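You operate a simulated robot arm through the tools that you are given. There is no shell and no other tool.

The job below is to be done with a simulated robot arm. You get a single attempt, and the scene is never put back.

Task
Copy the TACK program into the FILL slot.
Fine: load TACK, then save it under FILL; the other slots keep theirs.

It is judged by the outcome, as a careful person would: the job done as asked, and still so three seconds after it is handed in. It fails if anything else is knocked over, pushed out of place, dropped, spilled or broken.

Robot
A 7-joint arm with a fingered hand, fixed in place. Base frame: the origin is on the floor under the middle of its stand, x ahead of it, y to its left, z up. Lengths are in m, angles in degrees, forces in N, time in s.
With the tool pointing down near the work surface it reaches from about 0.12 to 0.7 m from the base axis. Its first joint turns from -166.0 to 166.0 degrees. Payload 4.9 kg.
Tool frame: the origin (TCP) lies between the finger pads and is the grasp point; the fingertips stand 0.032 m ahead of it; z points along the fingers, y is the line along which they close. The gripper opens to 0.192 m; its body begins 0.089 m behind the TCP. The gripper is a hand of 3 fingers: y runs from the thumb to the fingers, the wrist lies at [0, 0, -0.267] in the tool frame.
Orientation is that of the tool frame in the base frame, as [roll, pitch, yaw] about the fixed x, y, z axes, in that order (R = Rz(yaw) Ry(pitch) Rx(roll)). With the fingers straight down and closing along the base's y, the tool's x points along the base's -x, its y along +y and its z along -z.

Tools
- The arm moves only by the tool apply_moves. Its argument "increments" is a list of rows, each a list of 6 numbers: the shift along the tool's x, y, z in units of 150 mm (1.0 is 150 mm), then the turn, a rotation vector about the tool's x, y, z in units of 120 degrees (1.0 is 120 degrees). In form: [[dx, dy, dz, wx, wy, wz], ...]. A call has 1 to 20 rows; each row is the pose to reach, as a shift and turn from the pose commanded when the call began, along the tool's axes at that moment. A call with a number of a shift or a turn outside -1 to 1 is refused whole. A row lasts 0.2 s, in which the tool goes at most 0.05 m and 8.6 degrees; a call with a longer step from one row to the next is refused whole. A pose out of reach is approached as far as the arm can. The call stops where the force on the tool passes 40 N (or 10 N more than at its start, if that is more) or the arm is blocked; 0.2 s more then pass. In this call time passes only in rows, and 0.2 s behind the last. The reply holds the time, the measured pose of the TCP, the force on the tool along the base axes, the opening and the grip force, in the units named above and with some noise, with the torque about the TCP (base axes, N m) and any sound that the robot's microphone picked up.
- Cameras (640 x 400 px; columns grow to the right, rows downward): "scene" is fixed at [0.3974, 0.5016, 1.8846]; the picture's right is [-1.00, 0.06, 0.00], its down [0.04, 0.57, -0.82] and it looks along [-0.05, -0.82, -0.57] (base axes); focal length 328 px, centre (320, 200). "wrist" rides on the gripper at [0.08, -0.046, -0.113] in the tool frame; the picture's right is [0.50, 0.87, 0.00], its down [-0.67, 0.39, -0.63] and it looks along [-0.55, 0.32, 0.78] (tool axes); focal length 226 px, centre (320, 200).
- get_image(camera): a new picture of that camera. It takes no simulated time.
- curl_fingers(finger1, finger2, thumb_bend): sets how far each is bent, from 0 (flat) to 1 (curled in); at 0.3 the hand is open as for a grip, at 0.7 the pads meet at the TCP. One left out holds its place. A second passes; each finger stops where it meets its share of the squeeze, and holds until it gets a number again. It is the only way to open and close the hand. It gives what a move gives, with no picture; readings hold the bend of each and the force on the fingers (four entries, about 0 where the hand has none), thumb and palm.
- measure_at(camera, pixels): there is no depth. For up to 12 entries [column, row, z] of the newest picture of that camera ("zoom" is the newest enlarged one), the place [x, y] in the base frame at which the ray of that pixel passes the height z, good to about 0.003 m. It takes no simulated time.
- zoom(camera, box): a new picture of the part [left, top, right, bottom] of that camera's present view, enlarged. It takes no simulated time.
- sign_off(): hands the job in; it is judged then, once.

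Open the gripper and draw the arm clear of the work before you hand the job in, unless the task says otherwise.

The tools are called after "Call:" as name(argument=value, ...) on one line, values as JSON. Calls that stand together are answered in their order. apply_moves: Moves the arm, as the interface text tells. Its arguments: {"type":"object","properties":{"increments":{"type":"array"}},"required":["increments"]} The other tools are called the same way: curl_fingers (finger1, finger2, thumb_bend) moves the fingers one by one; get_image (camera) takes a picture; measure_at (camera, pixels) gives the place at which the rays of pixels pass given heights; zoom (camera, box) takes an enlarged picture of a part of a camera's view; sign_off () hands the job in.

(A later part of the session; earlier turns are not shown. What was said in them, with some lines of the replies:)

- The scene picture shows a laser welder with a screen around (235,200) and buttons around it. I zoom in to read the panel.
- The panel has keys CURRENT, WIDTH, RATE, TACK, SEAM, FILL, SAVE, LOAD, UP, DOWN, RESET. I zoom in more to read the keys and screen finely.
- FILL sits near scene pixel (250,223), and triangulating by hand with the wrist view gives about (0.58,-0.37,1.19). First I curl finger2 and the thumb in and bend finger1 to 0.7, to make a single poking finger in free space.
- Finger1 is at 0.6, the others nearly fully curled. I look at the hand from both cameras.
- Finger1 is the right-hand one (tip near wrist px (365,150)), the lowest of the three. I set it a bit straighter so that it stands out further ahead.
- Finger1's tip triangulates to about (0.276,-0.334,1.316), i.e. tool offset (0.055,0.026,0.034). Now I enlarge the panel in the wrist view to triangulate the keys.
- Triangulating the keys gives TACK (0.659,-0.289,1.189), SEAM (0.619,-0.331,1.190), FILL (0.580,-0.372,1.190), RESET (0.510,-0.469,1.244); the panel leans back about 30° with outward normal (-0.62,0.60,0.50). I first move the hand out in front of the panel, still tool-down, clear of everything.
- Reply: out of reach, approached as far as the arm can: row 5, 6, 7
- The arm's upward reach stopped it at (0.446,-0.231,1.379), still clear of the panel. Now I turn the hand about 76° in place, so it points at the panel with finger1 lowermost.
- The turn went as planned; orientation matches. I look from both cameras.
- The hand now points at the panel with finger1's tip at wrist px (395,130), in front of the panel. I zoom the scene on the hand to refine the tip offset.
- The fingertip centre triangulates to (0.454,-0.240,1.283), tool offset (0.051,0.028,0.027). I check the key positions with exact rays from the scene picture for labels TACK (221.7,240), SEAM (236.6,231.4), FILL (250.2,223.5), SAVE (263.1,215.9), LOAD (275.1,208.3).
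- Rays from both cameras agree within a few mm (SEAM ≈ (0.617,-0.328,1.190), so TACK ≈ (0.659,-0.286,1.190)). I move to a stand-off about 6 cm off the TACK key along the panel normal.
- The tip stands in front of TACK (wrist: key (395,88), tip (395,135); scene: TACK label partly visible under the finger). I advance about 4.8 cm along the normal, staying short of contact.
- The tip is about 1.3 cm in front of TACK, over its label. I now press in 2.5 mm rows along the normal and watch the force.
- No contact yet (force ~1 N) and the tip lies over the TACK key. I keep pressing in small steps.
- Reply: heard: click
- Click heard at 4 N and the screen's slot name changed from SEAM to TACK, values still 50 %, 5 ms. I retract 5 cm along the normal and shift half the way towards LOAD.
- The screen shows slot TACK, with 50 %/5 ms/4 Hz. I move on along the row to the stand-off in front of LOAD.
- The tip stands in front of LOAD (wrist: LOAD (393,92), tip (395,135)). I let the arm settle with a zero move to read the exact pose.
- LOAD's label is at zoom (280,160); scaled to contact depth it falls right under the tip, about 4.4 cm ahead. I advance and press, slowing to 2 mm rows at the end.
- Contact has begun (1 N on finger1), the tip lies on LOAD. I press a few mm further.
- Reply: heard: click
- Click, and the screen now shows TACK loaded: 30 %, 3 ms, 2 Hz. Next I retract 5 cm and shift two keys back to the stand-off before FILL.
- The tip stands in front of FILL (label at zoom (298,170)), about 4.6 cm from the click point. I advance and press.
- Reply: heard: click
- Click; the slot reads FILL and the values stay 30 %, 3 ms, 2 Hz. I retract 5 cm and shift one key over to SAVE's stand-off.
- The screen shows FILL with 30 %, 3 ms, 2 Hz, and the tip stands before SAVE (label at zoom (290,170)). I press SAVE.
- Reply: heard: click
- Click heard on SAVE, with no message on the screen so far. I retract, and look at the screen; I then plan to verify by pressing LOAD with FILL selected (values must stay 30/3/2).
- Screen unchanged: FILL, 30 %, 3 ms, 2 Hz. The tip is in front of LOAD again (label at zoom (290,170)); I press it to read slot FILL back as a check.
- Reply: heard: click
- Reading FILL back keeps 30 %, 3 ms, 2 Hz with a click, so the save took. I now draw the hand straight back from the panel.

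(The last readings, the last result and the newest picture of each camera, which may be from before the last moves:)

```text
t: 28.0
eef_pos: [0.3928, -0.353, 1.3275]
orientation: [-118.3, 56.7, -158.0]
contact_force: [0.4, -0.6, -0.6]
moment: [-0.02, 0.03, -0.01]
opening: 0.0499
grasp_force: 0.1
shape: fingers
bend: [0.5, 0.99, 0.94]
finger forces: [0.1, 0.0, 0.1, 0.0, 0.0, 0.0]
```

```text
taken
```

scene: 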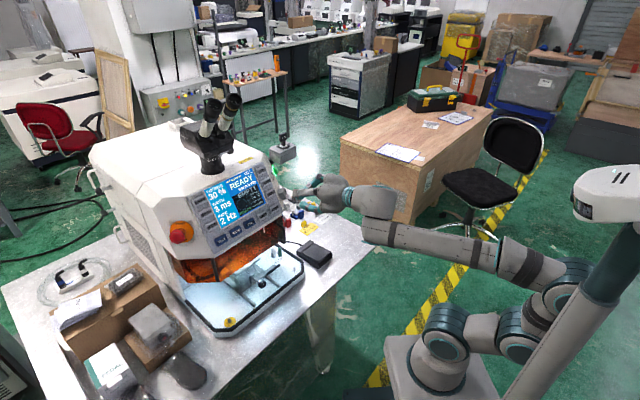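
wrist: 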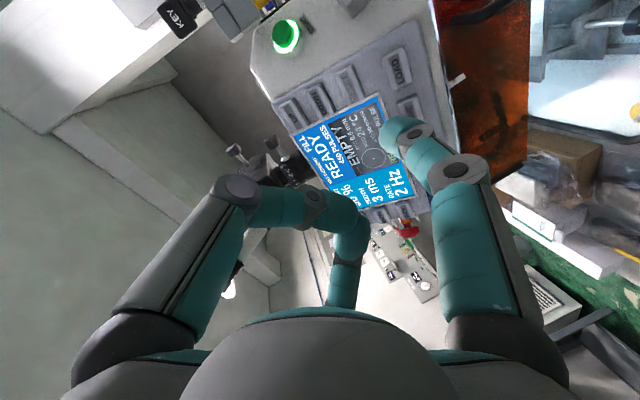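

The hand is clear, ~15 cm off the panel. I draw it a further 10 cm sideways away from the machine and then open the fingers.

Call:
apply_moves(increments=[[-0.062, 0.103, -0.12, 0, 0, 0], [-0.124, 0.206, -0.24, 0, 0, 0], [-0.186, 0.308, -0.36, 0, 0, 0], [-0.248, 0.411, -0.479, 0, 0, 0]])

Call:
curl_fingers(finger1=0.3, finger2=0.3, thumb_bend=0.3)

Call:
zoom(camera="scene", box=[180, 130, 380, 260])

```text
t: 29.0
eef_pos: [0.3926, -0.2514, 1.348]
orientation: [-118.2, 56.9, -158.0]
contact_force: [-0.7, 0.2, 0.0]
moment: [-0.01, 0.03, 0.0]
opening: 0.0497
grasp_force: 0.0
shape: fingers
bend: [0.5, 0.99, 0.94]
finger forces: [0.1, 0.1, 0.0, 0.0, 0.0, 0.0]
```

```text
t: 30.0
eef_pos: [0.3927, -0.2519, 1.3485]
orientation: [-118.2, 56.8, -157.9]
contact_force: [0.1, 0.8, -0.5]
moment: [-0.01, 0.03, 0.01]
opening: 0.1677
grasp_force: 0.1
shape: fingers
bend: [0.3, 0.3, 0.3]
finger forces: [0.1, 0.1, 0.1, 0.0, 0.0, 0.0]
```

```text
3.08 times, centred on (280, 195) of scene
```

zoom: 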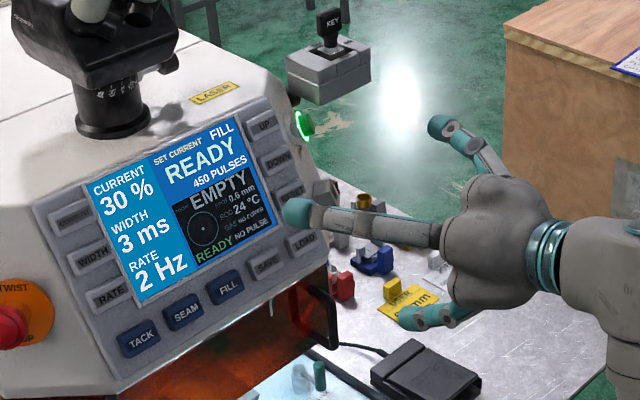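

The screen reads FILL, 30 %, 3 ms, 2 Hz, READY. The hand is open and well clear, and nothing has been disturbed. I hand the job in.

Call:
sign_off()

```text
The job is handed in.
```

I copied the TACK program (30 %, 3 ms, 2 Hz) into the FILL slot and handed the job in.

- **Load:** I pressed TACK, then LOAD, and the screen changed from 50 %, 5 ms, 4 Hz to TACK's values.
- **Save:** I pressed FILL, then SAVE. The screen showed no save message, so I pressed LOAD again with FILL selected. It still showed 30 %, 3 ms, 2 Hz, so FILL now holds TACK's values.
- **Other slots:** I pressed SAVE once, with FILL selected. I did not read TACK or SEAM back afterwards.

The laser's screen shows READY on FILL, where it started on SEAM. The pictures show nothing knocked or moved, and the hand is open and clear of the machine.
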